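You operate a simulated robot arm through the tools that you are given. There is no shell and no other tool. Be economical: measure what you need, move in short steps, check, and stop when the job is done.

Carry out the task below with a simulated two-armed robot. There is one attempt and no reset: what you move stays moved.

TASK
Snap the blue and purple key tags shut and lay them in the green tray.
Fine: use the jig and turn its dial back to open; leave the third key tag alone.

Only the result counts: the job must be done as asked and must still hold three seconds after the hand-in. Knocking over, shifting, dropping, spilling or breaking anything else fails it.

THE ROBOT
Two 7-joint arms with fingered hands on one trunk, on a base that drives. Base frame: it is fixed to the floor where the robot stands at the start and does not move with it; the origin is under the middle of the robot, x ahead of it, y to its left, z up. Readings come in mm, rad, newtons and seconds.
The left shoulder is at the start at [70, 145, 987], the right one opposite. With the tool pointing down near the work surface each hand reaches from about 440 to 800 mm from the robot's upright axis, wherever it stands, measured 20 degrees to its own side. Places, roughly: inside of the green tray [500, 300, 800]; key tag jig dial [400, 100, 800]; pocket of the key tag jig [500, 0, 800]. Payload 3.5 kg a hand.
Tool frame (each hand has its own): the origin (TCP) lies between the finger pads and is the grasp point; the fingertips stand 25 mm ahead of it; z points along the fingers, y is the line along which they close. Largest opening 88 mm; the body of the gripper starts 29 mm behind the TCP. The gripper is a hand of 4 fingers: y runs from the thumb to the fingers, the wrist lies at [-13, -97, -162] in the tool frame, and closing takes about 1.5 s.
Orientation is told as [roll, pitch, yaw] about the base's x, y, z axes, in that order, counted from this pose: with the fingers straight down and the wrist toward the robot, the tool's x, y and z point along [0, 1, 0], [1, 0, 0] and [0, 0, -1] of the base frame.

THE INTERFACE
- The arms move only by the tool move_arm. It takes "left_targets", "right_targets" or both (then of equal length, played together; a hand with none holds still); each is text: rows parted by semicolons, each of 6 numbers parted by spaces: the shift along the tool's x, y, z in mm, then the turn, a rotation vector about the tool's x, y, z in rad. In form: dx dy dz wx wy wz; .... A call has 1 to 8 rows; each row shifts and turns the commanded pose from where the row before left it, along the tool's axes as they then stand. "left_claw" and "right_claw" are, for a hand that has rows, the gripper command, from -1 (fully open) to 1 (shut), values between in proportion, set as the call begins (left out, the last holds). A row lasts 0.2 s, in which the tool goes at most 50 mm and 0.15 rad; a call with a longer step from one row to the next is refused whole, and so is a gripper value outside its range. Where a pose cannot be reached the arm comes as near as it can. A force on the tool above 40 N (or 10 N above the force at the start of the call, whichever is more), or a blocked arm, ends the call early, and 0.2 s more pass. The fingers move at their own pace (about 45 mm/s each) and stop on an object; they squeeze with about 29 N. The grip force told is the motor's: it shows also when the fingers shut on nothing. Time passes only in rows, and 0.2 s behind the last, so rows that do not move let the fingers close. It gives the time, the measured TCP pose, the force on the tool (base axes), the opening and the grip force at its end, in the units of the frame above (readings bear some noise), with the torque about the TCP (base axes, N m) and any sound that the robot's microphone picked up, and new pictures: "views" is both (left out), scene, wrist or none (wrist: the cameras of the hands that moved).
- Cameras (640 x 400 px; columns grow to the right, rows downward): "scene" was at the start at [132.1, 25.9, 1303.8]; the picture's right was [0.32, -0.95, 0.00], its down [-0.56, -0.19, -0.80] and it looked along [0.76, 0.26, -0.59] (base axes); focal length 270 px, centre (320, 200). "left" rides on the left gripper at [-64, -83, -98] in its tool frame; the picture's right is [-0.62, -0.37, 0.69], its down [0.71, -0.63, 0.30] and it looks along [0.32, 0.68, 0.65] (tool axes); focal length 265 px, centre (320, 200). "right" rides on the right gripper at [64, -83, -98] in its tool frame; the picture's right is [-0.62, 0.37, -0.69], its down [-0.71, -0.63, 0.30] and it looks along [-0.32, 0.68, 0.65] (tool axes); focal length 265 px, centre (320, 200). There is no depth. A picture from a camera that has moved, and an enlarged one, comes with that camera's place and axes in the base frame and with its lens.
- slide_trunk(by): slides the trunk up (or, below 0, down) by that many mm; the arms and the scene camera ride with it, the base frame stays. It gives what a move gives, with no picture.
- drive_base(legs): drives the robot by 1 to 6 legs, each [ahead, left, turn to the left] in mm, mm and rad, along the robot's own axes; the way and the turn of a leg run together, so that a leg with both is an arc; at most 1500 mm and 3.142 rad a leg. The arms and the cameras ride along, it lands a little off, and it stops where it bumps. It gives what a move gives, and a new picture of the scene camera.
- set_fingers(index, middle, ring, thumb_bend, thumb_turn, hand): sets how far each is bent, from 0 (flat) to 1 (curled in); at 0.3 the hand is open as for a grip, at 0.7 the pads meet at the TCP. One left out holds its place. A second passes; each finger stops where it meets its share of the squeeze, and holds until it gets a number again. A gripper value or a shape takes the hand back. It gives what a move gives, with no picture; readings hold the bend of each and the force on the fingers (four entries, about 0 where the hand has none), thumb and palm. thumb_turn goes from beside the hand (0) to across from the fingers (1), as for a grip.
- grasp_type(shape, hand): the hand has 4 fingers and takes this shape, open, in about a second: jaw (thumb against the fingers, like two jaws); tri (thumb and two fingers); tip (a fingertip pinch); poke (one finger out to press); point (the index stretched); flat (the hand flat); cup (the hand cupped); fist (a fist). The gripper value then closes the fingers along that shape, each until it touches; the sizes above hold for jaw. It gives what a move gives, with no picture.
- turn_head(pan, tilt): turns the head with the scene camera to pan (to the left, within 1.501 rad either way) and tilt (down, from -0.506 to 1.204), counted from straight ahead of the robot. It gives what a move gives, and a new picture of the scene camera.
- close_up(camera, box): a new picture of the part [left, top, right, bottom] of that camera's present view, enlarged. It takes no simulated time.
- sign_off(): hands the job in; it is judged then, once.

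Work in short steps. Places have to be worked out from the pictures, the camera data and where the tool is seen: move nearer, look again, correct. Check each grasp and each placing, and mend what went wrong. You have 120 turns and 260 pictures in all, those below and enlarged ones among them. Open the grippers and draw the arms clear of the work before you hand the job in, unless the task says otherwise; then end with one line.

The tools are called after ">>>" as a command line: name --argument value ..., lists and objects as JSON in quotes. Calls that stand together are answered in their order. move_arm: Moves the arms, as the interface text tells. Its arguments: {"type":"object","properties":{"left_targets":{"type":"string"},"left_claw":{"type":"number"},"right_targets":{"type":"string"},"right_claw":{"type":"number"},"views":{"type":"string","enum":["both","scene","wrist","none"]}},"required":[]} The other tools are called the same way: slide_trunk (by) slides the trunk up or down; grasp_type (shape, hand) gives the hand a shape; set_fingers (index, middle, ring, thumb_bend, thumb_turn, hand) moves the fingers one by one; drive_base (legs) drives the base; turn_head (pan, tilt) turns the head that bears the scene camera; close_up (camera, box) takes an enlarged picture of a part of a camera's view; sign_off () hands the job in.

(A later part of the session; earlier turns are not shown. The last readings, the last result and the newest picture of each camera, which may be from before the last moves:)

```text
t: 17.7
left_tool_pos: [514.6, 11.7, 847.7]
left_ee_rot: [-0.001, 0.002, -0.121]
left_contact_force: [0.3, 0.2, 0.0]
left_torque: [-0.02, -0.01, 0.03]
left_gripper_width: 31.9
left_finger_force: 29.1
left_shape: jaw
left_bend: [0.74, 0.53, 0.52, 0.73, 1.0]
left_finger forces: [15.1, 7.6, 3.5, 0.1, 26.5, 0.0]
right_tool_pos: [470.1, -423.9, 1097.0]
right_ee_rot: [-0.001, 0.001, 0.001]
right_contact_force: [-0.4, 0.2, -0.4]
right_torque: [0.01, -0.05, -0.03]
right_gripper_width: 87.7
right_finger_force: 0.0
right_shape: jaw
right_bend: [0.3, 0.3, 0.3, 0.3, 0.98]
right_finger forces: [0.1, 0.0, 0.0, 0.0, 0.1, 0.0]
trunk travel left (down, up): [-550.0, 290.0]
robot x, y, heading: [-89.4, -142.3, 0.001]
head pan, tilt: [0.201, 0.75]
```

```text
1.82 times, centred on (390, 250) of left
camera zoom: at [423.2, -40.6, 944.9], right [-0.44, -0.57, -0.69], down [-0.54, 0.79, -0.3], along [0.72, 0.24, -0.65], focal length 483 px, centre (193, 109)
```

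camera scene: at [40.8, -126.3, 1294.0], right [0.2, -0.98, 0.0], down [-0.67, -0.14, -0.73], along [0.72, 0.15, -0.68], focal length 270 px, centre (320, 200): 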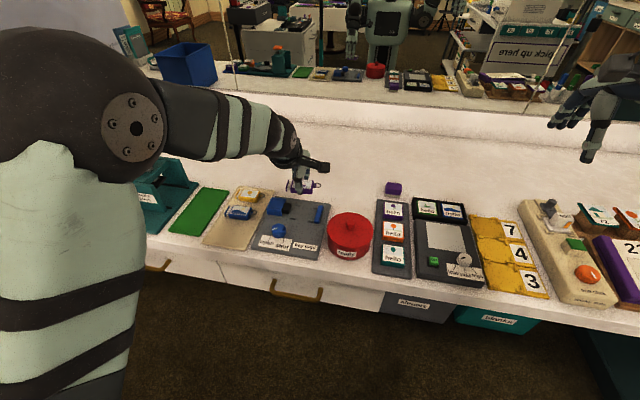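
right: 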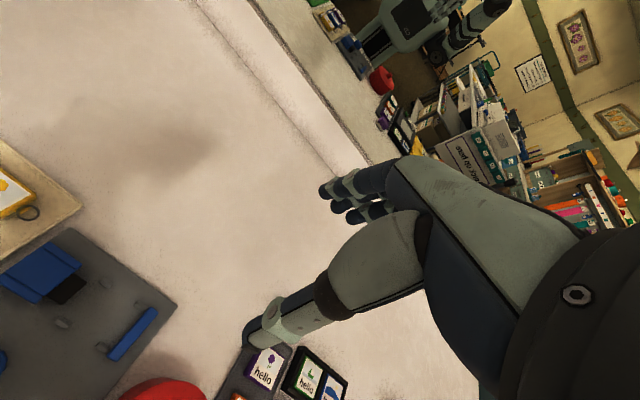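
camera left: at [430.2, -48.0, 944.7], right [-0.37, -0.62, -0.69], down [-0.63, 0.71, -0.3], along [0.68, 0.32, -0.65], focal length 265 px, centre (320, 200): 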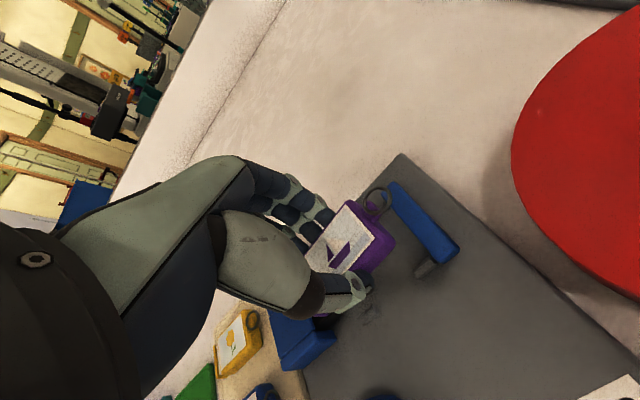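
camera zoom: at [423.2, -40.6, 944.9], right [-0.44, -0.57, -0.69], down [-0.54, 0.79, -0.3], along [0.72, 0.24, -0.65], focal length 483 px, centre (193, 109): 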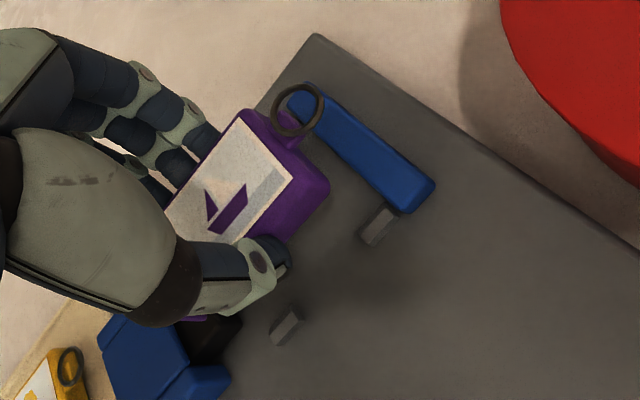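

The tag is now parallel to the ribs, with gaps of about 3 mm to the nose and 5 mm to the fence. I'll correct by −2 in x and −1 in y, then go down in small steps.

>>> move_arm --left_targets "-1 -2 8 0 0 0; 0 0 8 0 0 0; 0 0 6 0 0 0; 0 0 0 0 0 0" --views "none"

>>> close_up --camera "scene" --box '[280, 185, 340, 230]'

>>> close_up --camera "left" --box '[280, 140, 500, 360]'

```text
t: 18.7
left_tool_pos: [512.2, 11.1, 824.9]
left_ee_rot: [0.002, 0.001, -0.122]
left_contact_force: [-0.8, 0.5, -0.7]
left_torque: [0.02, -0.01, 0.0]
left_gripper_width: 32.0
left_finger_force: 28.9
left_shape: jaw
left_bend: [0.74, 0.53, 0.52, 0.73, 1.0]
left_finger forces: [15.2, 7.6, 3.5, 0.0, 26.4, 0.0]
right_tool_pos: [471.0, -422.9, 1099.3]
right_ee_rot: [0.0, 0.0, 0.0]
right_contact_force: [-1.0, 0.5, 0.5]
right_torque: [-0.02, 0.01, 0.02]
right_gripper_width: 87.6
right_finger_force: 0.0
right_shape: jaw
right_bend: [0.3, 0.3, 0.3, 0.3, 0.98]
right_finger forces: [0.0, 0.1, 0.0, 0.1, 0.0, 0.0]
trunk travel left (down, up): [-550.0, 290.0]
robot x, y, heading: [-90.9, -142.8, 0.004]
head pan, tilt: [0.201, 0.75]
```

```text
8.89 times, centred on (310, 208) of scene
camera zoom: at [40.8, -126.8, 1294.0], right [0.2, -0.98, 0.0], down [-0.67, -0.14, -0.73], along [0.72, 0.15, -0.68], focal length 2397 px, centre (409, 133)
```

zoom: 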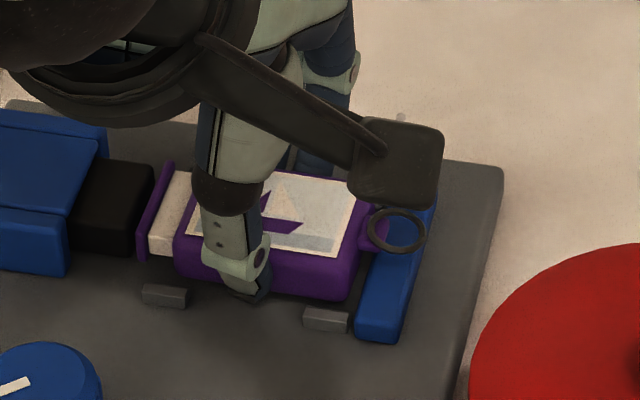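

```text
1.82 times, centred on (390, 250) of left
camera zoom: at [421.0, -41.2, 923.3], right [-0.44, -0.57, -0.69], down [-0.54, 0.78, -0.3], along [0.72, 0.24, -0.65], focal length 483 px, centre (193, 109)
```

zoom: 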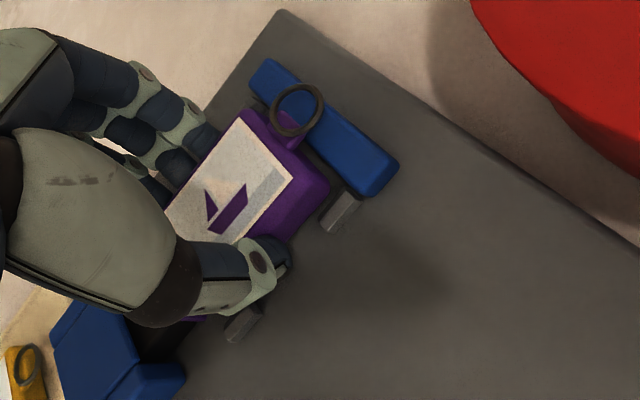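

It nearly fits, but the front edge looks 1–2 mm too close to the front ribs. I'll shift +1.5 in x and lower in small steps.

>>> move_arm --left_targets "0 1.5 0 0 0 0; 0 0 3 0 0 0; 0 0 3 0 0 0; 0 0 0 0 0 0" --views "none"

>>> close_up --camera "scene" --box '[280, 185, 340, 230]'

>>> close_up --camera "left" --box '[300, 160, 440, 300]'

```text
t: 19.7
left_tool_pos: [513.0, 11.4, 822.1]
left_ee_rot: [-0.001, -0.005, -0.12]
left_contact_force: [-0.4, -0.4, 6.7]
left_torque: [0.01, 0.04, 0.02]
left_gripper_width: 32.3
left_finger_force: 29.5
left_shape: jaw
left_bend: [0.74, 0.53, 0.52, 0.73, 1.0]
left_finger forces: [15.9, 8.2, 3.9, 0.0, 27.4, 0.1]
right_tool_pos: [469.6, -422.9, 1099.9]
right_ee_rot: [0.001, 0.0, 0.0]
right_contact_force: [0.0, -1.1, 0.5]
right_torque: [0.01, -0.02, -0.03]
right_gripper_width: 87.7
right_finger_force: 0.1
right_shape: jaw
right_bend: [0.3, 0.3, 0.3, 0.3, 0.98]
right_finger forces: [0.0, 0.0, 0.0, 0.0, 0.0, 0.0]
trunk travel left (down, up): [-550.0, 290.0]
robot x, y, heading: [-90.1, -139.5, -0.0]
head pan, tilt: [0.201, 0.75]
```

```text
8.89 times, centred on (310, 208) of scene
camera zoom: at [39.6, -127.2, 1294.2], right [0.2, -0.98, 0.0], down [-0.67, -0.14, -0.73], along [0.72, 0.15, -0.68], focal length 2397 px, centre (409, 133)
```

zoom: 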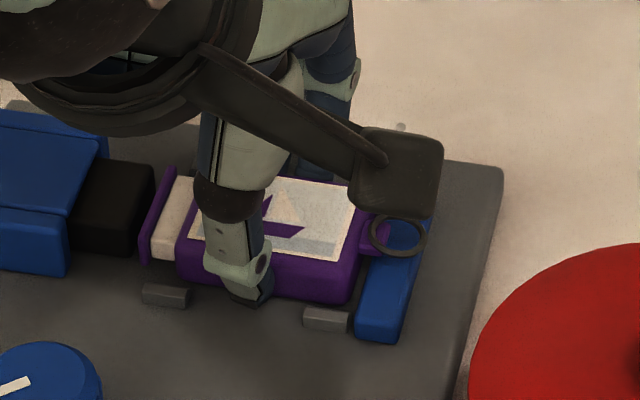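

```text
2.86 times, centred on (370, 230) of left
camera zoom: at [422.3, -41.0, 919.0], right [-0.44, -0.57, -0.69], down [-0.54, 0.78, -0.31], along [0.72, 0.24, -0.65], focal length 758 px, centre (177, 114)
```

zoom: 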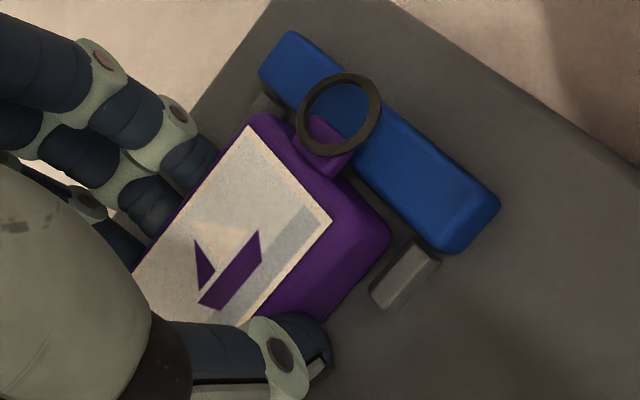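

Contact came at z≈822 (6.7 N), and a gap shows in front of the tag, so it's probably on the rear ribs. I'll raise slightly, shift −2.5 in x and lower again.

>>> move_arm --left_targets "0 0 -4 0 0 0; 0 -2.5 0 0 0 0; 0 0 3 0 0 0; 0 0 2 0 0 0; 0 0 0 0 0 0" --views "none"

>>> close_up --camera "scene" --box '[280, 185, 340, 230]'

>>> close_up --camera "left" --box '[300, 160, 440, 300]'

```text
t: 20.9
left_tool_pos: [511.6, 12.1, 821.6]
left_ee_rot: [0.0, -0.006, -0.118]
left_contact_force: [3.6, 3.9, 13.4]
left_torque: [0.07, -0.06, -0.01]
left_gripper_width: 32.4
left_finger_force: 28.5
left_shape: jaw
left_bend: [0.74, 0.53, 0.52, 0.73, 0.99]
left_finger forces: [18.1, 9.2, 4.5, 0.1, 27.8, 0.0]
right_tool_pos: [470.0, -422.2, 1099.8]
right_ee_rot: [0.001, -0.002, 0.003]
right_contact_force: [0.3, -0.5, 0.8]
right_torque: [-0.04, -0.02, -0.01]
right_gripper_width: 87.5
right_finger_force: 0.1
right_shape: jaw
right_bend: [0.3, 0.3, 0.3, 0.3, 0.98]
right_finger forces: [0.0, 0.0, 0.0, 0.0, 0.0, 0.1]
trunk travel left (down, up): [-550.0, 290.0]
robot x, y, heading: [-91.5, -141.6, -0.003]
head pan, tilt: [0.201, 0.75]
```

```text
8.89 times, centred on (310, 208) of scene
camera zoom: at [39.2, -126.7, 1294.3], right [0.2, -0.98, 0.0], down [-0.67, -0.14, -0.73], along [0.72, 0.15, -0.68], focal length 2397 px, centre (409, 133)
```

zoom: 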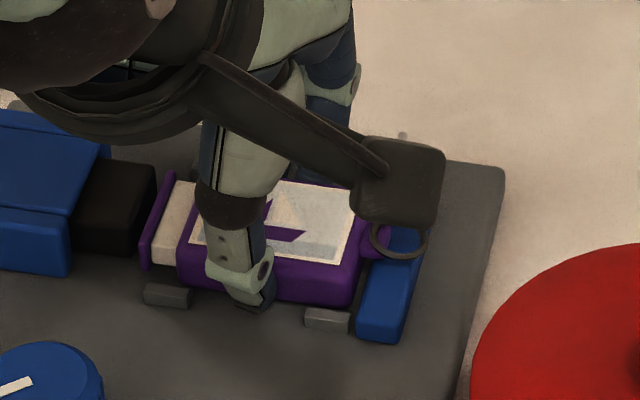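

```text
2.86 times, centred on (370, 230) of left
camera zoom: at [420.2, -41.3, 918.3], right [-0.43, -0.57, -0.7], down [-0.54, 0.78, -0.31], along [0.72, 0.24, -0.65], focal length 758 px, centre (177, 114)
```

zoom: 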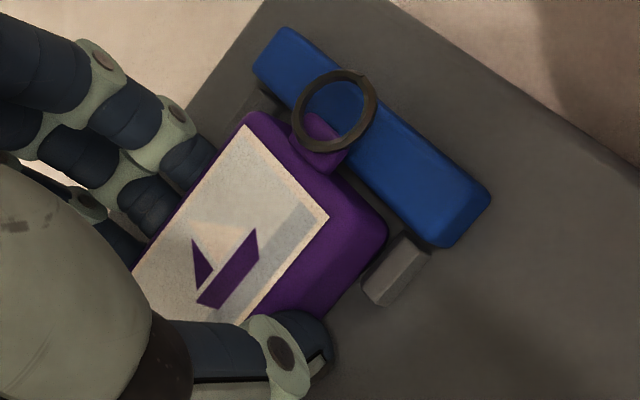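

The tag now sits between the front and rear ribs, in contact at z≈821.6. I'll relieve the pressure slightly and open the hand to about 56 mm.

>>> move_arm --left_targets "0 0 -1.5 0 0 0; 0 0 0 0 0 0" --views "none"

>>> move_arm --left_targets "0 0 0 0 0 0; 0 0 0 0 0 0; 0 0 0 0 0 0; 0 0 0 0 0 0" --left_claw -0.3 --views "none"

>>> close_up --camera "scene" --box '[280, 185, 340, 230]'

>>> close_up --camera "left" --box '[300, 160, 440, 300]'

```text
t: 21.5
left_tool_pos: [510.0, 9.8, 821.2]
left_ee_rot: [0.0, 0.0, -0.118]
left_contact_force: [6.0, 3.3, 11.7]
left_torque: [0.11, -0.14, 0.02]
left_gripper_width: 32.4
left_finger_force: 28.7
left_shape: jaw
left_bend: [0.74, 0.53, 0.52, 0.73, 0.99]
left_finger forces: [18.7, 9.9, 4.6, 0.1, 27.2, 0.0]
right_tool_pos: [469.7, -421.9, 1098.7]
right_ee_rot: [0.001, 0.001, 0.001]
right_contact_force: [0.4, 0.1, -1.0]
right_torque: [0.03, 0.04, -0.02]
right_gripper_width: 87.8
right_finger_force: 0.0
right_shape: jaw
right_bend: [0.3, 0.3, 0.3, 0.3, 0.98]
right_finger forces: [0.0, 0.0, 0.0, 0.0, 0.0, 0.1]
trunk travel left (down, up): [-550.0, 290.0]
robot x, y, heading: [-90.4, -142.2, 0.0]
head pan, tilt: [0.201, 0.75]
```

```text
t: 22.5
left_tool_pos: [510.3, 11.0, 819.1]
left_ee_rot: [0.0, 0.002, -0.122]
left_contact_force: [0.6, -0.2, -0.1]
left_torque: [0.0, -0.03, 0.04]
left_gripper_width: 56.6
left_finger_force: 0.1
left_shape: jaw
left_bend: [0.28, 0.39, 0.36, 0.62, 1.0]
left_finger forces: [0.0, 0.0, 0.0, 0.0, 0.1, 0.0]
right_tool_pos: [470.1, -422.9, 1098.2]
right_ee_rot: [0.002, 0.001, 0.002]
right_contact_force: [0.1, 0.0, -0.5]
right_torque: [0.0, 0.01, -0.01]
right_gripper_width: 87.7
right_finger_force: 0.1
right_shape: jaw
right_bend: [0.3, 0.3, 0.3, 0.3, 0.98]
right_finger forces: [0.0, 0.0, 0.0, 0.0, 0.0, 0.0]
trunk travel left (down, up): [-550.0, 290.0]
robot x, y, heading: [-88.9, -140.3, -0.004]
head pan, tilt: [0.201, 0.75]
```

```text
8.89 times, centred on (310, 208) of scene
camera zoom: at [40.8, -126.9, 1293.9], right [0.2, -0.98, 0.0], down [-0.67, -0.14, -0.73], along [0.72, 0.15, -0.68], focal length 2397 px, centre (409, 133)
```

zoom: 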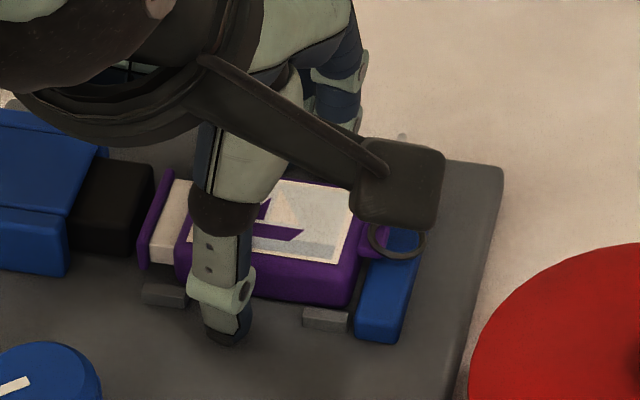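

```text
2.86 times, centred on (370, 230) of left
camera zoom: at [420.4, -41.7, 917.6], right [-0.44, -0.57, -0.69], down [-0.54, 0.78, -0.3], along [0.72, 0.24, -0.66], focal length 758 px, centre (177, 114)
```

zoom: 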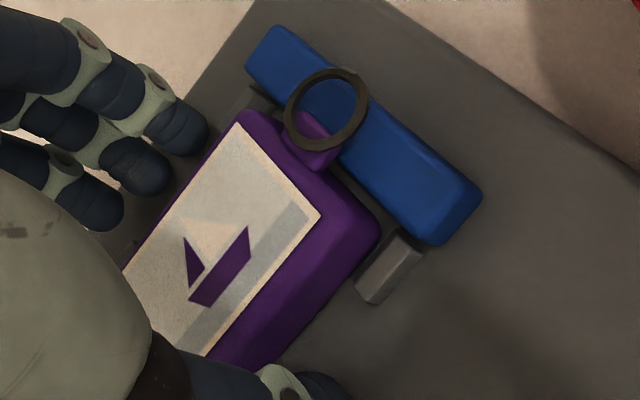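

Released. The tag seems to sit level between the ribs, so I'll raise the hand straight up and check.

>>> move_arm --left_targets "0 0 -15 0 0 0; 0 0 -30 0 0 0; 0 0 -40 0 0 0; 20 -40 0 0 0 0; 20 -40 0 0 0 0; 0 0 0 0 0 0" --views "wrist"

>>> close_up --camera "scene" --box '[265, 180, 345, 240]'

```text
t: 23.9
left_tool_pos: [435.3, 58.4, 904.7]
left_ee_rot: [0.0, 0.002, -0.12]
left_contact_force: [0.6, -0.7, 0.6]
left_torque: [-0.04, 0.02, 0.01]
left_gripper_width: 56.8
left_finger_force: 0.0
left_shape: jaw
left_bend: [0.28, 0.39, 0.35, 0.62, 1.0]
left_finger forces: [0.0, 0.0, 0.0, 0.1, 0.0, 0.1]
right_tool_pos: [471.5, -423.8, 1098.0]
right_ee_rot: [0.0, 0.002, 0.0]
right_contact_force: [0.0, -0.2, 0.4]
right_torque: [0.0, 0.02, 0.01]
right_gripper_width: 87.5
right_finger_force: 0.1
right_shape: jaw
right_bend: [0.3, 0.3, 0.3, 0.3, 0.98]
right_finger forces: [0.1, 0.1, 0.1, 0.0, 0.0, 0.0]
trunk travel left (down, up): [-550.0, 290.0]
robot x, y, heading: [-89.5, -140.5, 0.002]
head pan, tilt: [0.201, 0.75]
camera left: at [346.2, 6.2, 1001.8], right [-0.44, -0.57, -0.69], down [-0.54, 0.78, -0.3], along [0.72, 0.24, -0.65], focal length 265 px, centre (320, 200)
```

left: 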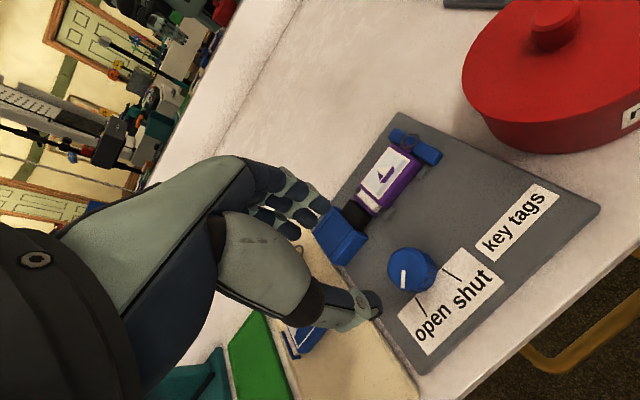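

```text
6.67 times, centred on (305, 210) of scene
camera zoom: at [41.8, -127.5, 1293.8], right [0.2, -0.98, 0.0], down [-0.67, -0.14, -0.73], along [0.72, 0.15, -0.68], focal length 1798 px, centre (420, 133)
```

zoom: 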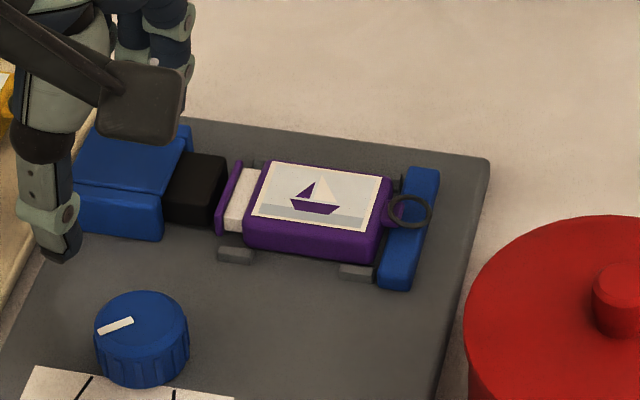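

Purple is neatly seated against the ribs with its ring over the fence. The dial is at about (435,55) with diameter ≈33 mm, pointer at about 132° now and "shut" at about 220°, so shut is a counter-clockwise turn of about 1.5 rad. I'll pre-turn the hand clockwise by 0.6 above the dial.

>>> move_arm --left_targets "-3 0 10 0 0 0.15; 0 0 10 0 0 0.15; 0 0 10 0 0 0.15; 0 0 10 0 0 0.15; 0 0 0 0 0 0" --left_claw -0.35 --views "wrist"

>>> close_up --camera "scene" --box '[230, 180, 330, 260]'

```text
t: 25.1
left_tool_pos: [434.7, 57.4, 865.1]
left_ee_rot: [0.0, 0.001, -0.721]
left_contact_force: [-0.2, 0.2, -0.4]
left_torque: [0.0, -0.03, -0.01]
left_gripper_width: 58.9
left_finger_force: 0.0
left_shape: jaw
left_bend: [0.28, 0.38, 0.35, 0.6, 1.0]
left_finger forces: [0.1, 0.0, 0.0, 0.1, 0.0, 0.0]
right_tool_pos: [471.0, -423.5, 1098.2]
right_ee_rot: [-0.002, 0.001, -0.001]
right_contact_force: [-0.3, 0.5, 0.3]
right_torque: [-0.02, -0.03, -0.02]
right_gripper_width: 87.5
right_finger_force: 0.0
right_shape: jaw
right_bend: [0.3, 0.3, 0.3, 0.3, 0.98]
right_finger forces: [0.1, 0.0, 0.0, 0.0, 0.0, 0.0]
trunk travel left (down, up): [-550.0, 290.0]
robot x, y, heading: [-89.2, -139.1, -0.002]
head pan, tilt: [0.201, 0.75]
camera left: at [329.7, 64.5, 962.9], right [-0.69, -0.22, -0.69], down [0.0, 0.95, -0.3], along [0.73, -0.21, -0.65], focal length 265 px, centre (320, 200)
```

left: 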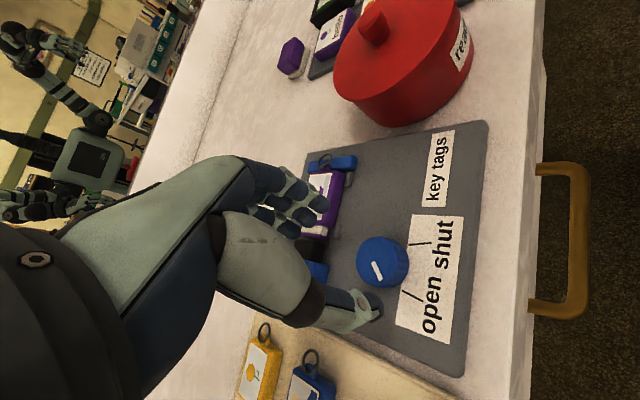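

```text
5.00 times, centred on (280, 220) of scene
camera zoom: at [40.2, -127.2, 1294.0], right [0.2, -0.98, 0.0], down [-0.67, -0.14, -0.73], along [0.72, 0.15, -0.68], focal length 1348 px, centre (520, 100)
```

zoom: 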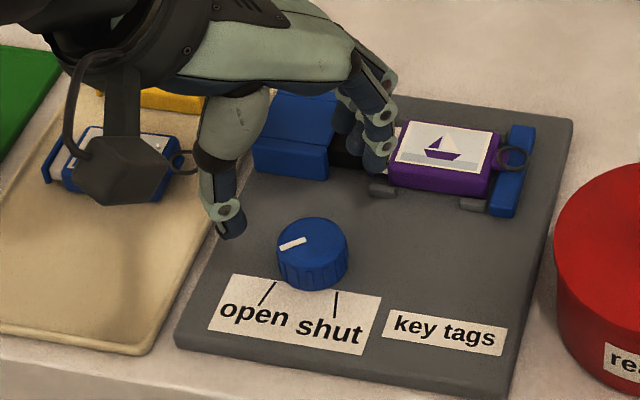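

The close-in left camera puts the dial near (430,56). I'll shift about 4 mm toward the robot, lower to z≈840 and look again.

>>> move_arm --left_targets "-3.4 -2.3 12 0 0 0; 0 0 13 0 0 0; 0 0 0 0 0 0" --views "none"

>>> close_up --camera "left" --box '[240, 150, 480, 390]'

>>> close_up --camera "scene" --box '[240, 185, 320, 245]'

```text
t: 25.9
left_tool_pos: [431.2, 55.1, 838.7]
left_ee_rot: [-0.001, 0.001, -0.719]
left_contact_force: [-1.0, 0.0, -0.3]
left_torque: [0.01, 0.0, -0.02]
left_gripper_width: 59.0
left_finger_force: 0.0
left_shape: jaw
left_bend: [0.28, 0.38, 0.35, 0.6, 1.0]
left_finger forces: [0.0, 0.0, 0.1, 0.0, 0.1, 0.1]
right_tool_pos: [470.7, -423.6, 1098.6]
right_ee_rot: [-0.001, 0.0, -0.001]
right_contact_force: [0.2, 0.3, 0.4]
right_torque: [0.02, -0.01, -0.01]
right_gripper_width: 87.3
right_finger_force: 0.1
right_shape: jaw
right_bend: [0.3, 0.3, 0.3, 0.3, 0.98]
right_finger forces: [0.0, 0.1, 0.0, 0.1, 0.0, 0.0]
trunk travel left (down, up): [-550.0, 290.0]
robot x, y, heading: [-91.0, -140.8, -0.0]
head pan, tilt: [0.201, 0.75]
```

```text
1.67 times, centred on (360, 270) of left
camera zoom: at [326.7, 63.2, 937.8], right [-0.69, -0.22, -0.69], down [0.0, 0.95, -0.3], along [0.73, -0.21, -0.65], focal length 442 px, centre (253, 83)
```

zoom: 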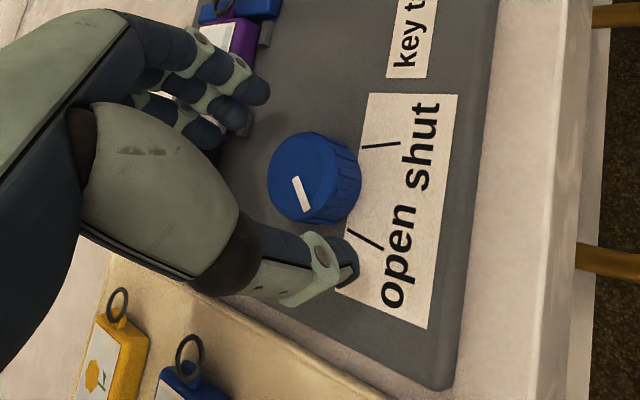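

```text
6.67 times, centred on (280, 215) of scene
camera zoom: at [40.5, -126.8, 1294.0], right [0.2, -0.98, 0.0], down [-0.67, -0.14, -0.73], along [0.72, 0.15, -0.68], focal length 1798 px, centre (587, 100)
```

zoom: 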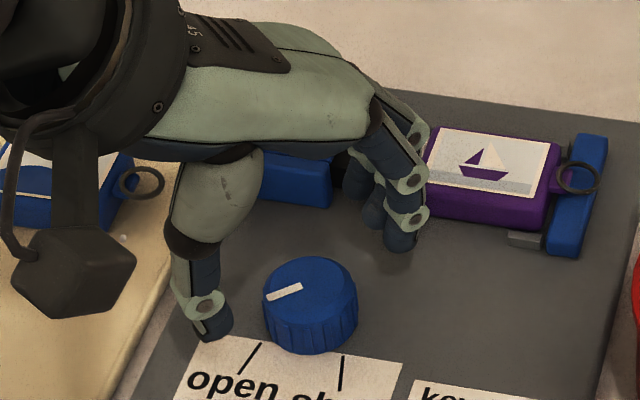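

The thumb and finger tips straddle the dial, with the midpoint within about 2 mm of its centre. I'll lower to z≈821.

>>> move_arm --left_targets "1.8 0 6 0 0 0; 0 0 6 0 0 0; 0 0 5 0 0 0; 0 0 0 0 0 0" --views "none"

>>> close_up --camera "scene" --box '[240, 185, 320, 245]'

```text
t: 26.9
left_tool_pos: [432.6, 57.7, 822.9]
left_ee_rot: [-0.002, 0.001, -0.72]
left_contact_force: [0.0, -0.1, -0.9]
left_torque: [0.02, 0.01, 0.0]
left_gripper_width: 59.1
left_finger_force: 0.1
left_shape: jaw
left_bend: [0.28, 0.38, 0.35, 0.6, 1.0]
left_finger forces: [0.0, 0.0, 0.1, 0.1, 0.0, 0.0]
right_tool_pos: [470.3, -422.1, 1099.1]
right_ee_rot: [0.001, 0.0, 0.0]
right_contact_force: [-0.2, 0.5, 0.3]
right_torque: [0.02, 0.0, -0.01]
right_gripper_width: 87.4
right_finger_force: 0.1
right_shape: jaw
right_bend: [0.3, 0.3, 0.3, 0.3, 0.98]
right_finger forces: [0.0, 0.1, 0.0, 0.1, 0.0, 0.1]
trunk travel left (down, up): [-550.0, 290.0]
robot x, y, heading: [-86.6, -147.9, 0.0]
head pan, tilt: [0.201, 0.75]
```

```text
6.67 times, centred on (280, 215) of scene
camera zoom: at [40.7, -126.8, 1294.0], right [0.2, -0.98, 0.0], down [-0.67, -0.14, -0.73], along [0.72, 0.15, -0.68], focal length 1798 px, centre (587, 100)
```

zoom: 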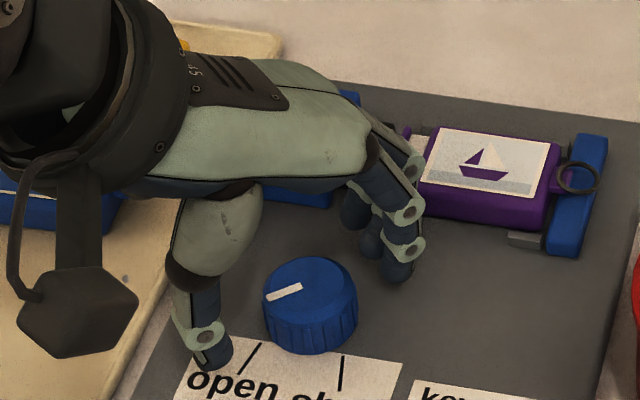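

It's aligned with the tips around mid-dial height. I'll close on the dial.

>>> move_arm --left_targets "0 0 0 0 0 0; 0 0 0 0 0 0; 0 0 0 0 0 0; 0 0 0 0 0 0; 0 0 0 0 0 0" --left_claw 1 --views "none"

>>> close_up --camera "scene" --box '[240, 185, 320, 245]'

```text
t: 28.1
left_tool_pos: [432.0, 58.8, 822.7]
left_ee_rot: [-0.001, 0.0, -0.719]
left_contact_force: [-2.8, 2.4, -1.2]
left_torque: [0.02, 0.05, 0.0]
left_gripper_width: 25.0
left_finger_force: 29.0
left_shape: jaw
left_bend: [0.74, 0.54, 0.58, 0.75, 1.0]
left_finger forces: [14.9, 7.8, 0.1, 0.0, 25.9, 0.0]
right_tool_pos: [470.4, -422.5, 1098.3]
right_ee_rot: [0.0, 0.0, -0.001]
right_contact_force: [0.1, -0.2, 0.3]
right_torque: [0.01, 0.02, 0.02]
right_gripper_width: 87.4
right_finger_force: 0.1
right_shape: jaw
right_bend: [0.3, 0.3, 0.3, 0.3, 0.98]
right_finger forces: [0.0, 0.0, 0.0, 0.1, 0.0, 0.0]
trunk travel left (down, up): [-550.0, 290.0]
robot x, y, heading: [-89.6, -141.6, 0.001]
head pan, tilt: [0.201, 0.75]
```

```text
6.67 times, centred on (280, 215) of scene
camera zoom: at [40.4, -126.3, 1294.0], right [0.2, -0.98, 0.0], down [-0.67, -0.14, -0.73], along [0.72, 0.15, -0.68], focal length 1798 px, centre (587, 100)
```

zoom: 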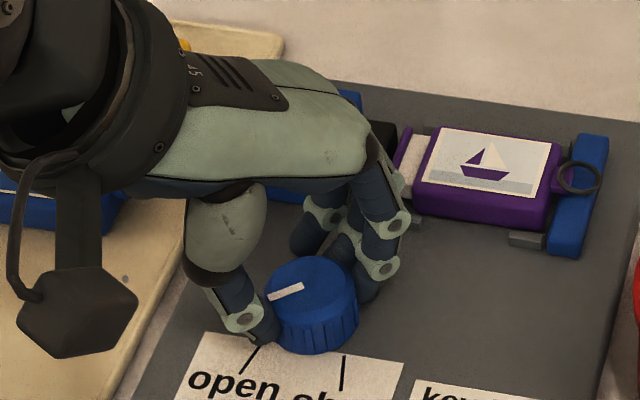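

The dial is gripped, with the index and middle finger opposing the thumb. I'll turn it counter-clockwise by 0.6 first and check.

>>> move_arm --left_targets "0 0 0 0 0 -0.12; 0 0 0 0 0 -0.12; 0 0 0 0 0 -0.12; 0 0 0 0 0 -0.12; 0 0 0 0 0 -0.12; 0 0 0 0 0 0" --views "none"

>>> close_up --camera "scene" --box '[240, 185, 320, 245]'

```text
t: 29.5
left_tool_pos: [431.4, 57.9, 823.7]
left_ee_rot: [-0.002, 0.002, -0.119]
left_contact_force: [-7.9, -1.0, -5.5]
left_torque: [-0.03, 0.17, -0.01]
left_gripper_width: 24.3
left_finger_force: 29.4
left_shape: jaw
left_bend: [0.74, 0.54, 0.58, 0.75, 1.0]
left_finger forces: [14.5, 7.0, 0.0, 0.1, 29.1, 0.1]
right_tool_pos: [469.6, -422.1, 1099.7]
right_ee_rot: [0.0, 0.002, -0.001]
right_contact_force: [0.0, 0.2, -0.1]
right_torque: [0.0, 0.0, -0.03]
right_gripper_width: 87.6
right_finger_force: 0.0
right_shape: jaw
right_bend: [0.3, 0.3, 0.3, 0.3, 0.98]
right_finger forces: [0.1, 0.1, 0.0, 0.1, 0.1, 0.0]
trunk travel left (down, up): [-550.0, 290.0]
robot x, y, heading: [-89.6, -141.2, -0.003]
head pan, tilt: [0.201, 0.75]
```

```text
6.67 times, centred on (280, 215) of scene
camera zoom: at [39.9, -126.5, 1294.0], right [0.2, -0.98, 0.0], down [-0.67, -0.14, -0.73], along [0.72, 0.15, -0.68], focal length 1798 px, centre (587, 100)
```

zoom: 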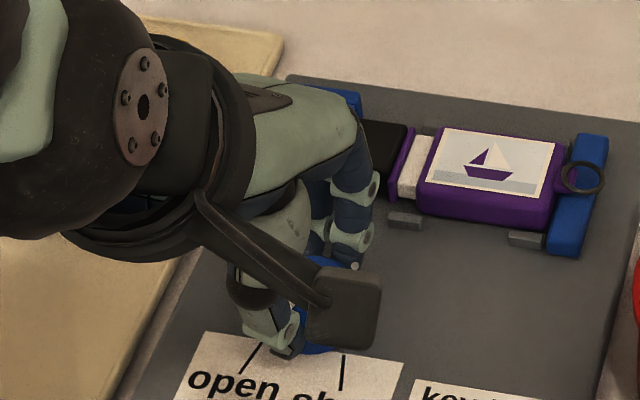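

The dial turns and the nose has advanced to touch the insert. I'll continue turning, easing 1 mm in −x because of the −8 N side force.

>>> move_arm --left_targets "0 -1 0 0 0 -0.12; 0 0 0 0 0 -0.12; 0 0 0 0 0 -0.12; 0 0 0 0 0 -0.12; 0 0 0 0 0 -0.12; 0 0 0 0 0 0" --views "none"

>>> close_up --camera "scene" --box '[240, 185, 320, 245]'

```text
t: 30.9
left_tool_pos: [430.9, 56.8, 823.8]
left_ee_rot: [0.0, 0.002, 0.48]
left_contact_force: [-6.4, -8.0, -8.1]
left_torque: [-0.18, 0.1, -0.04]
left_gripper_width: 23.9
left_finger_force: 29.2
left_shape: jaw
left_bend: [0.74, 0.55, 0.58, 0.74, 1.0]
left_finger forces: [14.4, 6.4, 0.0, 0.0, 29.9, 0.1]
right_tool_pos: [470.3, -423.4, 1099.2]
right_ee_rot: [-0.001, -0.001, 0.001]
right_contact_force: [-0.4, -0.6, -0.4]
right_torque: [-0.01, -0.03, -0.01]
right_gripper_width: 87.7
right_finger_force: 0.0
right_shape: jaw
right_bend: [0.3, 0.3, 0.3, 0.3, 0.98]
right_finger forces: [0.0, 0.0, 0.1, 0.0, 0.0, 0.0]
trunk travel left (down, up): [-550.0, 290.0]
robot x, y, heading: [-92.3, -140.9, -0.004]
head pan, tilt: [0.201, 0.75]
```

```text
6.67 times, centred on (280, 215) of scene
camera zoom: at [40.6, -127.8, 1294.0], right [0.2, -0.98, 0.0], down [-0.67, -0.14, -0.73], along [0.72, 0.15, -0.68], focal length 1798 px, centre (587, 100)
```

zoom: 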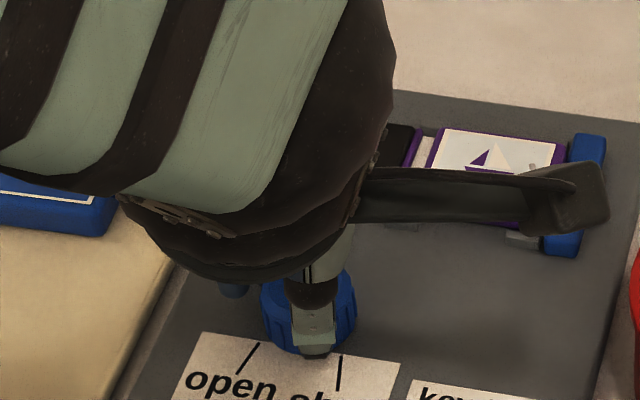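

The insert is nearly closed. I'll keep turning in smaller steps and listen for a click.

>>> move_arm --left_targets "0 0 0 0 0 -0.1; 0 0 0 0 0 -0.1; 0 0 0 0 0 -0.1; 0 0 0 0 0 0" --views "none"

>>> close_up --camera "scene" --box '[240, 185, 320, 245]'

>>> close_up --camera "left" --box '[240, 60, 480, 300]'

```text
t: 31.9
left_tool_pos: [431.4, 56.4, 823.7]
left_ee_rot: [0.001, -0.001, 0.78]
left_contact_force: [-5.3, -10.1, -6.6]
left_torque: [-0.24, 0.11, -0.05]
left_gripper_width: 23.6
left_finger_force: 29.2
left_shape: jaw
left_bend: [0.74, 0.55, 0.58, 0.74, 1.0]
left_finger forces: [14.3, 6.3, 0.0, 0.0, 30.6, 0.0]
right_tool_pos: [470.6, -424.4, 1099.5]
right_ee_rot: [0.001, 0.0, -0.001]
right_contact_force: [0.8, -0.8, 0.2]
right_torque: [0.0, -0.01, 0.01]
right_gripper_width: 87.4
right_finger_force: 0.1
right_shape: jaw
right_bend: [0.3, 0.3, 0.3, 0.3, 0.98]
right_finger forces: [0.0, 0.0, 0.0, 0.0, 0.1, 0.0]
trunk travel left (down, up): [-550.0, 290.0]
robot x, y, heading: [-89.5, -139.5, -0.004]
head pan, tilt: [0.201, 0.75]
```

```text
6.67 times, centred on (280, 215) of scene
camera zoom: at [40.7, -128.4, 1294.0], right [0.2, -0.98, 0.0], down [-0.67, -0.13, -0.73], along [0.72, 0.15, -0.68], focal length 1798 px, centre (587, 100)
```

zoom: 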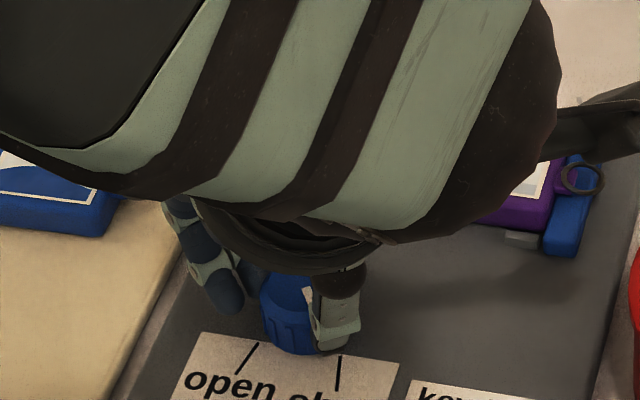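

```text
1.67 times, centred on (360, 180) of left
camera zoom: at [418.2, -46.8, 921.4], right [0.17, -0.7, -0.69], down [-0.95, 0.06, -0.3], along [0.26, 0.71, -0.65], focal length 442 px, centre (253, 233)
```

zoom: 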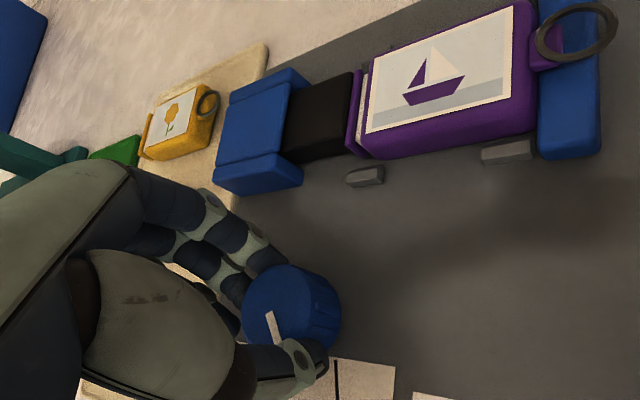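

The wrist camera shows a thin slit still open. I'll continue turning, easing 1.5 mm toward −y.

>>> move_arm --left_targets "-1 -1 0 0 0 -0.08; 0 0 0 0 0 -0.08; 0 0 0 0 0 -0.08; 0 0 0 0 0 0" --views "none"

>>> close_up --camera "left" --box '[240, 60, 480, 300]'

```text
t: 32.9
left_tool_pos: [431.8, 56.0, 824.0]
left_ee_rot: [-0.001, 0.001, 1.023]
left_contact_force: [-2.5, -8.7, -2.4]
left_torque: [-0.18, 0.06, -0.01]
left_gripper_width: 23.6
left_finger_force: 28.5
left_shape: jaw
left_bend: [0.74, 0.55, 0.58, 0.74, 1.0]
left_finger forces: [15.2, 6.8, 0.0, 0.0, 29.6, 0.0]
right_tool_pos: [469.3, -424.4, 1098.8]
right_ee_rot: [0.0, -0.002, 0.0]
right_contact_force: [0.5, 0.3, 0.9]
right_torque: [0.04, 0.0, -0.03]
right_gripper_width: 87.8
right_finger_force: 0.1
right_shape: jaw
right_bend: [0.3, 0.3, 0.3, 0.3, 0.98]
right_finger forces: [0.1, 0.0, 0.0, 0.0, 0.0, 0.0]
trunk travel left (down, up): [-550.0, 290.0]
robot x, y, heading: [-89.9, -140.3, -0.005]
head pan, tilt: [0.201, 0.75]
```

```text
1.67 times, centred on (360, 180) of left
camera zoom: at [443.4, -47.7, 921.0], right [0.34, -0.64, -0.69], down [-0.94, -0.16, -0.3], along [0.08, 0.75, -0.65], focal length 442 px, centre (253, 233)
```

zoom: 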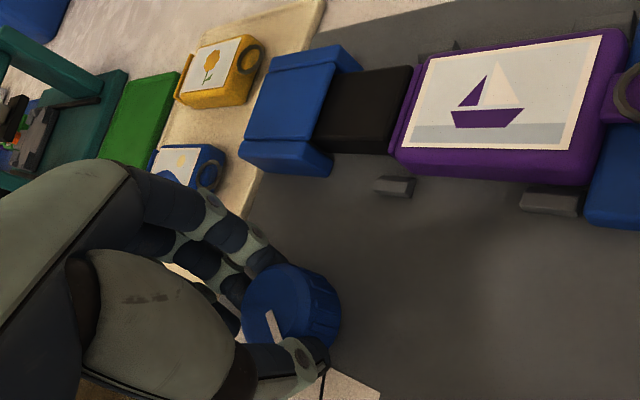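

The insert looks flush now, but no click was reported. I'll turn a little further.

>>> move_arm --left_targets "0 0 0 0 0 -0.06; 0 0 0 0 0 -0.06; 0 0 0 0 0 0" --views "none"

>>> close_up --camera "left" --box '[320, 60, 480, 220]'

```text
t: 33.7
left_tool_pos: [432.2, 55.6, 822.8]
left_ee_rot: [0.0, -0.001, 1.141]
left_contact_force: [2.4, -7.6, -2.2]
left_torque: [-0.14, -0.01, -0.13]
left_gripper_width: 23.6
left_finger_force: 28.7
left_shape: jaw
left_bend: [0.74, 0.55, 0.58, 0.74, 1.0]
left_finger forces: [16.1, 7.8, 0.0, 0.0, 29.2, 0.0]
right_tool_pos: [471.6, -423.1, 1098.4]
right_ee_rot: [0.001, 0.001, -0.001]
right_contact_force: [0.2, 0.4, -0.4]
right_torque: [0.02, -0.02, -0.01]
right_gripper_width: 88.1
right_finger_force: 0.0
right_shape: jaw
right_bend: [0.3, 0.3, 0.3, 0.3, 0.98]
right_finger forces: [0.0, 0.1, 0.1, 0.0, 0.0, 0.1]
trunk travel left (down, up): [-550.0, 290.0]
robot x, y, heading: [-88.3, -145.0, -0.007]
head pan, tilt: [0.201, 0.75]
```

```text
2.50 times, centred on (400, 140) of left
camera zoom: at [456.2, -46.2, 920.9], right [0.41, -0.59, -0.69], down [-0.91, -0.28, -0.3], along [-0.01, 0.76, -0.65], focal length 664 px, centre (120, 350)
```

zoom: 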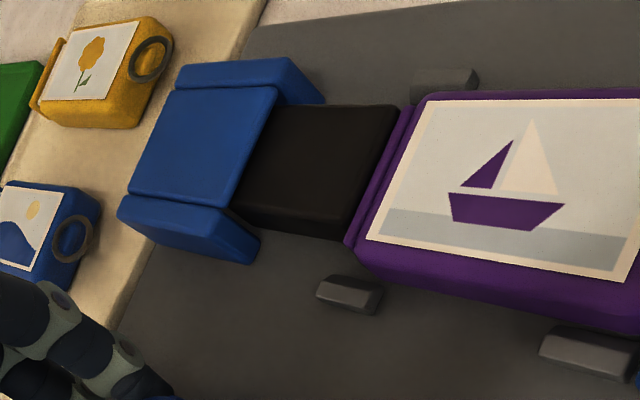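

Torque about z is rising (−0.13 N m) and the flange is nearly flush. I'll turn slightly more to find the snap or the stop.

>>> move_arm --left_targets "0 0 0 0 0 -0.06; 0 0 0 0 0 -0.06; 0 0 0 0 0 0" --views "none"

>>> close_up --camera "left" --box '[230, 80, 470, 320]'

```text
t: 34.5
left_tool_pos: [431.5, 54.1, 822.6]
left_ee_rot: [0.0, -0.002, 1.262]
left_contact_force: [7.6, -8.0, -0.8]
left_torque: [-0.09, -0.17, -0.14]
left_gripper_width: 23.9
left_finger_force: 28.9
left_shape: jaw
left_bend: [0.74, 0.54, 0.58, 0.74, 1.0]
left_finger forces: [16.9, 6.9, 0.0, 0.0, 27.9, 0.1]
right_tool_pos: [471.8, -423.3, 1096.7]
right_ee_rot: [-0.001, 0.002, 0.0]
right_contact_force: [0.5, -0.3, 0.5]
right_torque: [0.0, -0.01, -0.02]
right_gripper_width: 87.7
right_finger_force: 0.0
right_shape: jaw
right_bend: [0.3, 0.3, 0.3, 0.3, 0.98]
right_finger forces: [0.1, 0.0, 0.0, 0.0, 0.1, 0.1]
trunk travel left (down, up): [-550.0, 290.0]
robot x, y, heading: [-90.5, -142.8, 0.001]
head pan, tilt: [0.201, 0.75]
```

```text
1.67 times, centred on (350, 200) of left
camera zoom: at [468.6, -42.9, 920.6], right [0.48, -0.54, -0.69], down [-0.87, -0.38, -0.3], along [-0.1, 0.75, -0.65], focal length 442 px, centre (270, 200)
```

zoom: 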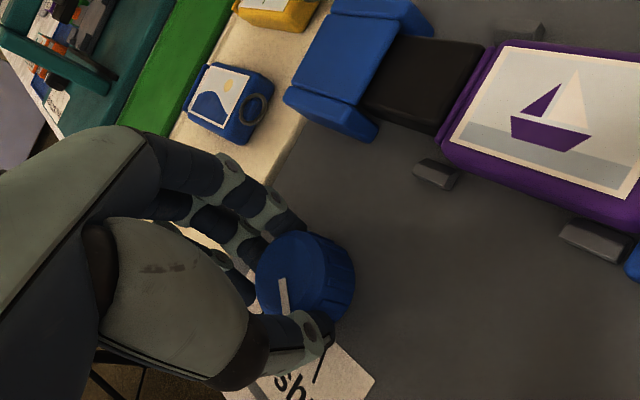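

The pointer slipped relative to the hand, so the dial is at its stop. I'll check the seam closely.

>>> close_up --camera "left" --box '[370, 80, 470, 180]'

>>> close_up --camera "left" --box '[300, 200, 400, 300]'

```text
4.00 times, centred on (420, 130) of left
camera zoom: at [468.6, -42.9, 920.6], right [0.48, -0.54, -0.69], down [-0.87, -0.38, -0.3], along [-0.1, 0.75, -0.65], focal length 1062 px, centre (-80, 480)
```

zoom: 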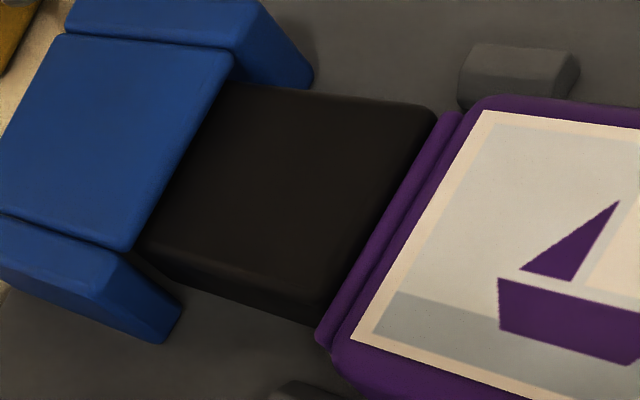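

```text
4.00 times, centred on (350, 250) of left
camera zoom: at [468.6, -42.9, 920.6], right [0.48, -0.54, -0.69], down [-0.87, -0.38, -0.3], along [-0.1, 0.75, -0.65], focal length 1062 px, centre (200, 0)
```

zoom: 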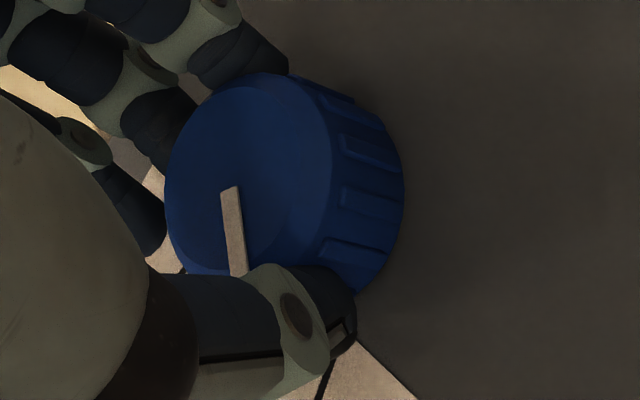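

The flange meets the body and the pointer is at about 228°, symmetric to the start about 180°, so the dial is fully shut. Now I'll turn it back clockwise to open.

>>> move_arm --left_targets "0 0 0 0 0 0.12; 0 0 0 0 0 0.12; 0 0 0 0 0 0.12; 0 0 0 0 0 0.12; 0 0 0 0 0 0.12; 0 0 0 0 0 0.12; 0 0 0 0 0 0.12; 0 0 0 0 0 0" --views "none"

>>> move_arm --left_targets "0 0 0 0 0 0.12; 0 0 0 0 0 0.12; 0 0 0 0 0 0.12; 0 0 0 0 0 0.12; 0 0 0 0 0 0.12; 0 0 0 0 0 0.12; 0 0 0 0 0 0.12; 0 0 0 0 0 0" --views "none"

>>> close_up --camera "left" --box '[240, 100, 480, 340]'

>>> close_up --camera "scene" --box '[240, 185, 320, 245]'

```text
t: 36.3
left_tool_pos: [431.2, 56.9, 822.5]
left_ee_rot: [0.002, -0.002, 0.421]
left_contact_force: [-2.2, 0.4, -0.7]
left_torque: [0.02, 0.02, 0.0]
left_gripper_width: 24.2
left_finger_force: 29.0
left_shape: jaw
left_bend: [0.74, 0.55, 0.58, 0.75, 1.0]
left_finger forces: [17.2, 10.2, 0.1, 0.1, 26.7, 0.0]
right_tool_pos: [469.9, -422.9, 1098.4]
right_ee_rot: [0.0, 0.001, -0.002]
right_contact_force: [0.5, -0.5, 0.3]
right_torque: [0.01, -0.03, -0.01]
right_gripper_width: 87.7
right_finger_force: 0.1
right_shape: jaw
right_bend: [0.3, 0.3, 0.3, 0.3, 0.98]
right_finger forces: [0.0, 0.1, 0.0, 0.1, 0.1, 0.1]
trunk travel left (down, up): [-550.0, 290.0]
robot x, y, heading: [-90.2, -137.1, 0.002]
head pan, tilt: [0.201, 0.75]
```

```text
t: 38.1
left_tool_pos: [431.3, 58.3, 822.6]
left_ee_rot: [-0.001, -0.001, -0.421]
left_contact_force: [-0.3, 4.6, 0.3]
left_torque: [0.09, -0.05, 0.06]
left_gripper_width: 24.4
left_finger_force: 29.3
left_shape: jaw
left_bend: [0.74, 0.54, 0.58, 0.75, 1.0]
left_finger forces: [16.1, 11.2, 0.0, 0.0, 27.1, 0.0]
right_tool_pos: [470.4, -421.9, 1098.9]
right_ee_rot: [-0.002, 0.0, -0.001]
right_contact_force: [0.0, 0.2, -0.7]
right_torque: [0.01, 0.0, 0.01]
right_gripper_width: 87.7
right_finger_force: 0.1
right_shape: jaw
right_bend: [0.3, 0.3, 0.3, 0.3, 0.98]
right_finger forces: [0.1, 0.0, 0.0, 0.1, 0.1, 0.0]
trunk travel left (down, up): [-550.0, 290.0]
robot x, y, heading: [-93.2, -137.4, -0.001]
head pan, tilt: [0.201, 0.75]
```

```text
1.67 times, centred on (360, 220) of left
camera zoom: at [329.0, 34.3, 920.8], right [-0.59, -0.42, -0.69], down [-0.28, 0.91, -0.3], along [0.76, 0.02, -0.65], focal length 442 px, centre (253, 167)
```

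zoom: 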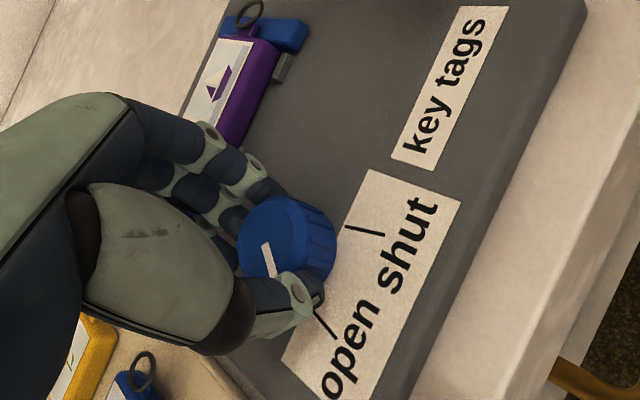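

```text
6.67 times, centred on (280, 215) of scene
camera zoom: at [40.7, -126.0, 1294.0], right [0.2, -0.98, 0.0], down [-0.67, -0.14, -0.73], along [0.72, 0.15, -0.68], focal length 1798 px, centre (587, 100)
```

zoom: 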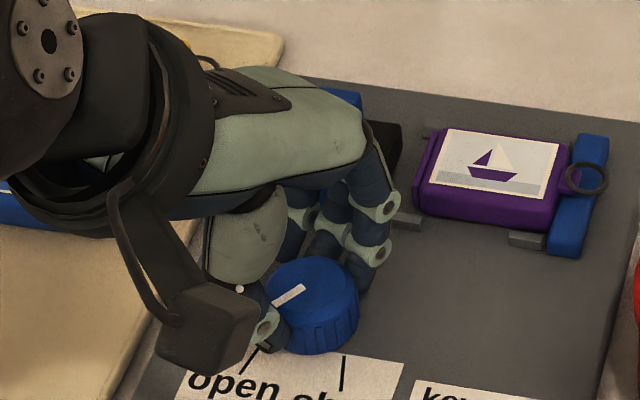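

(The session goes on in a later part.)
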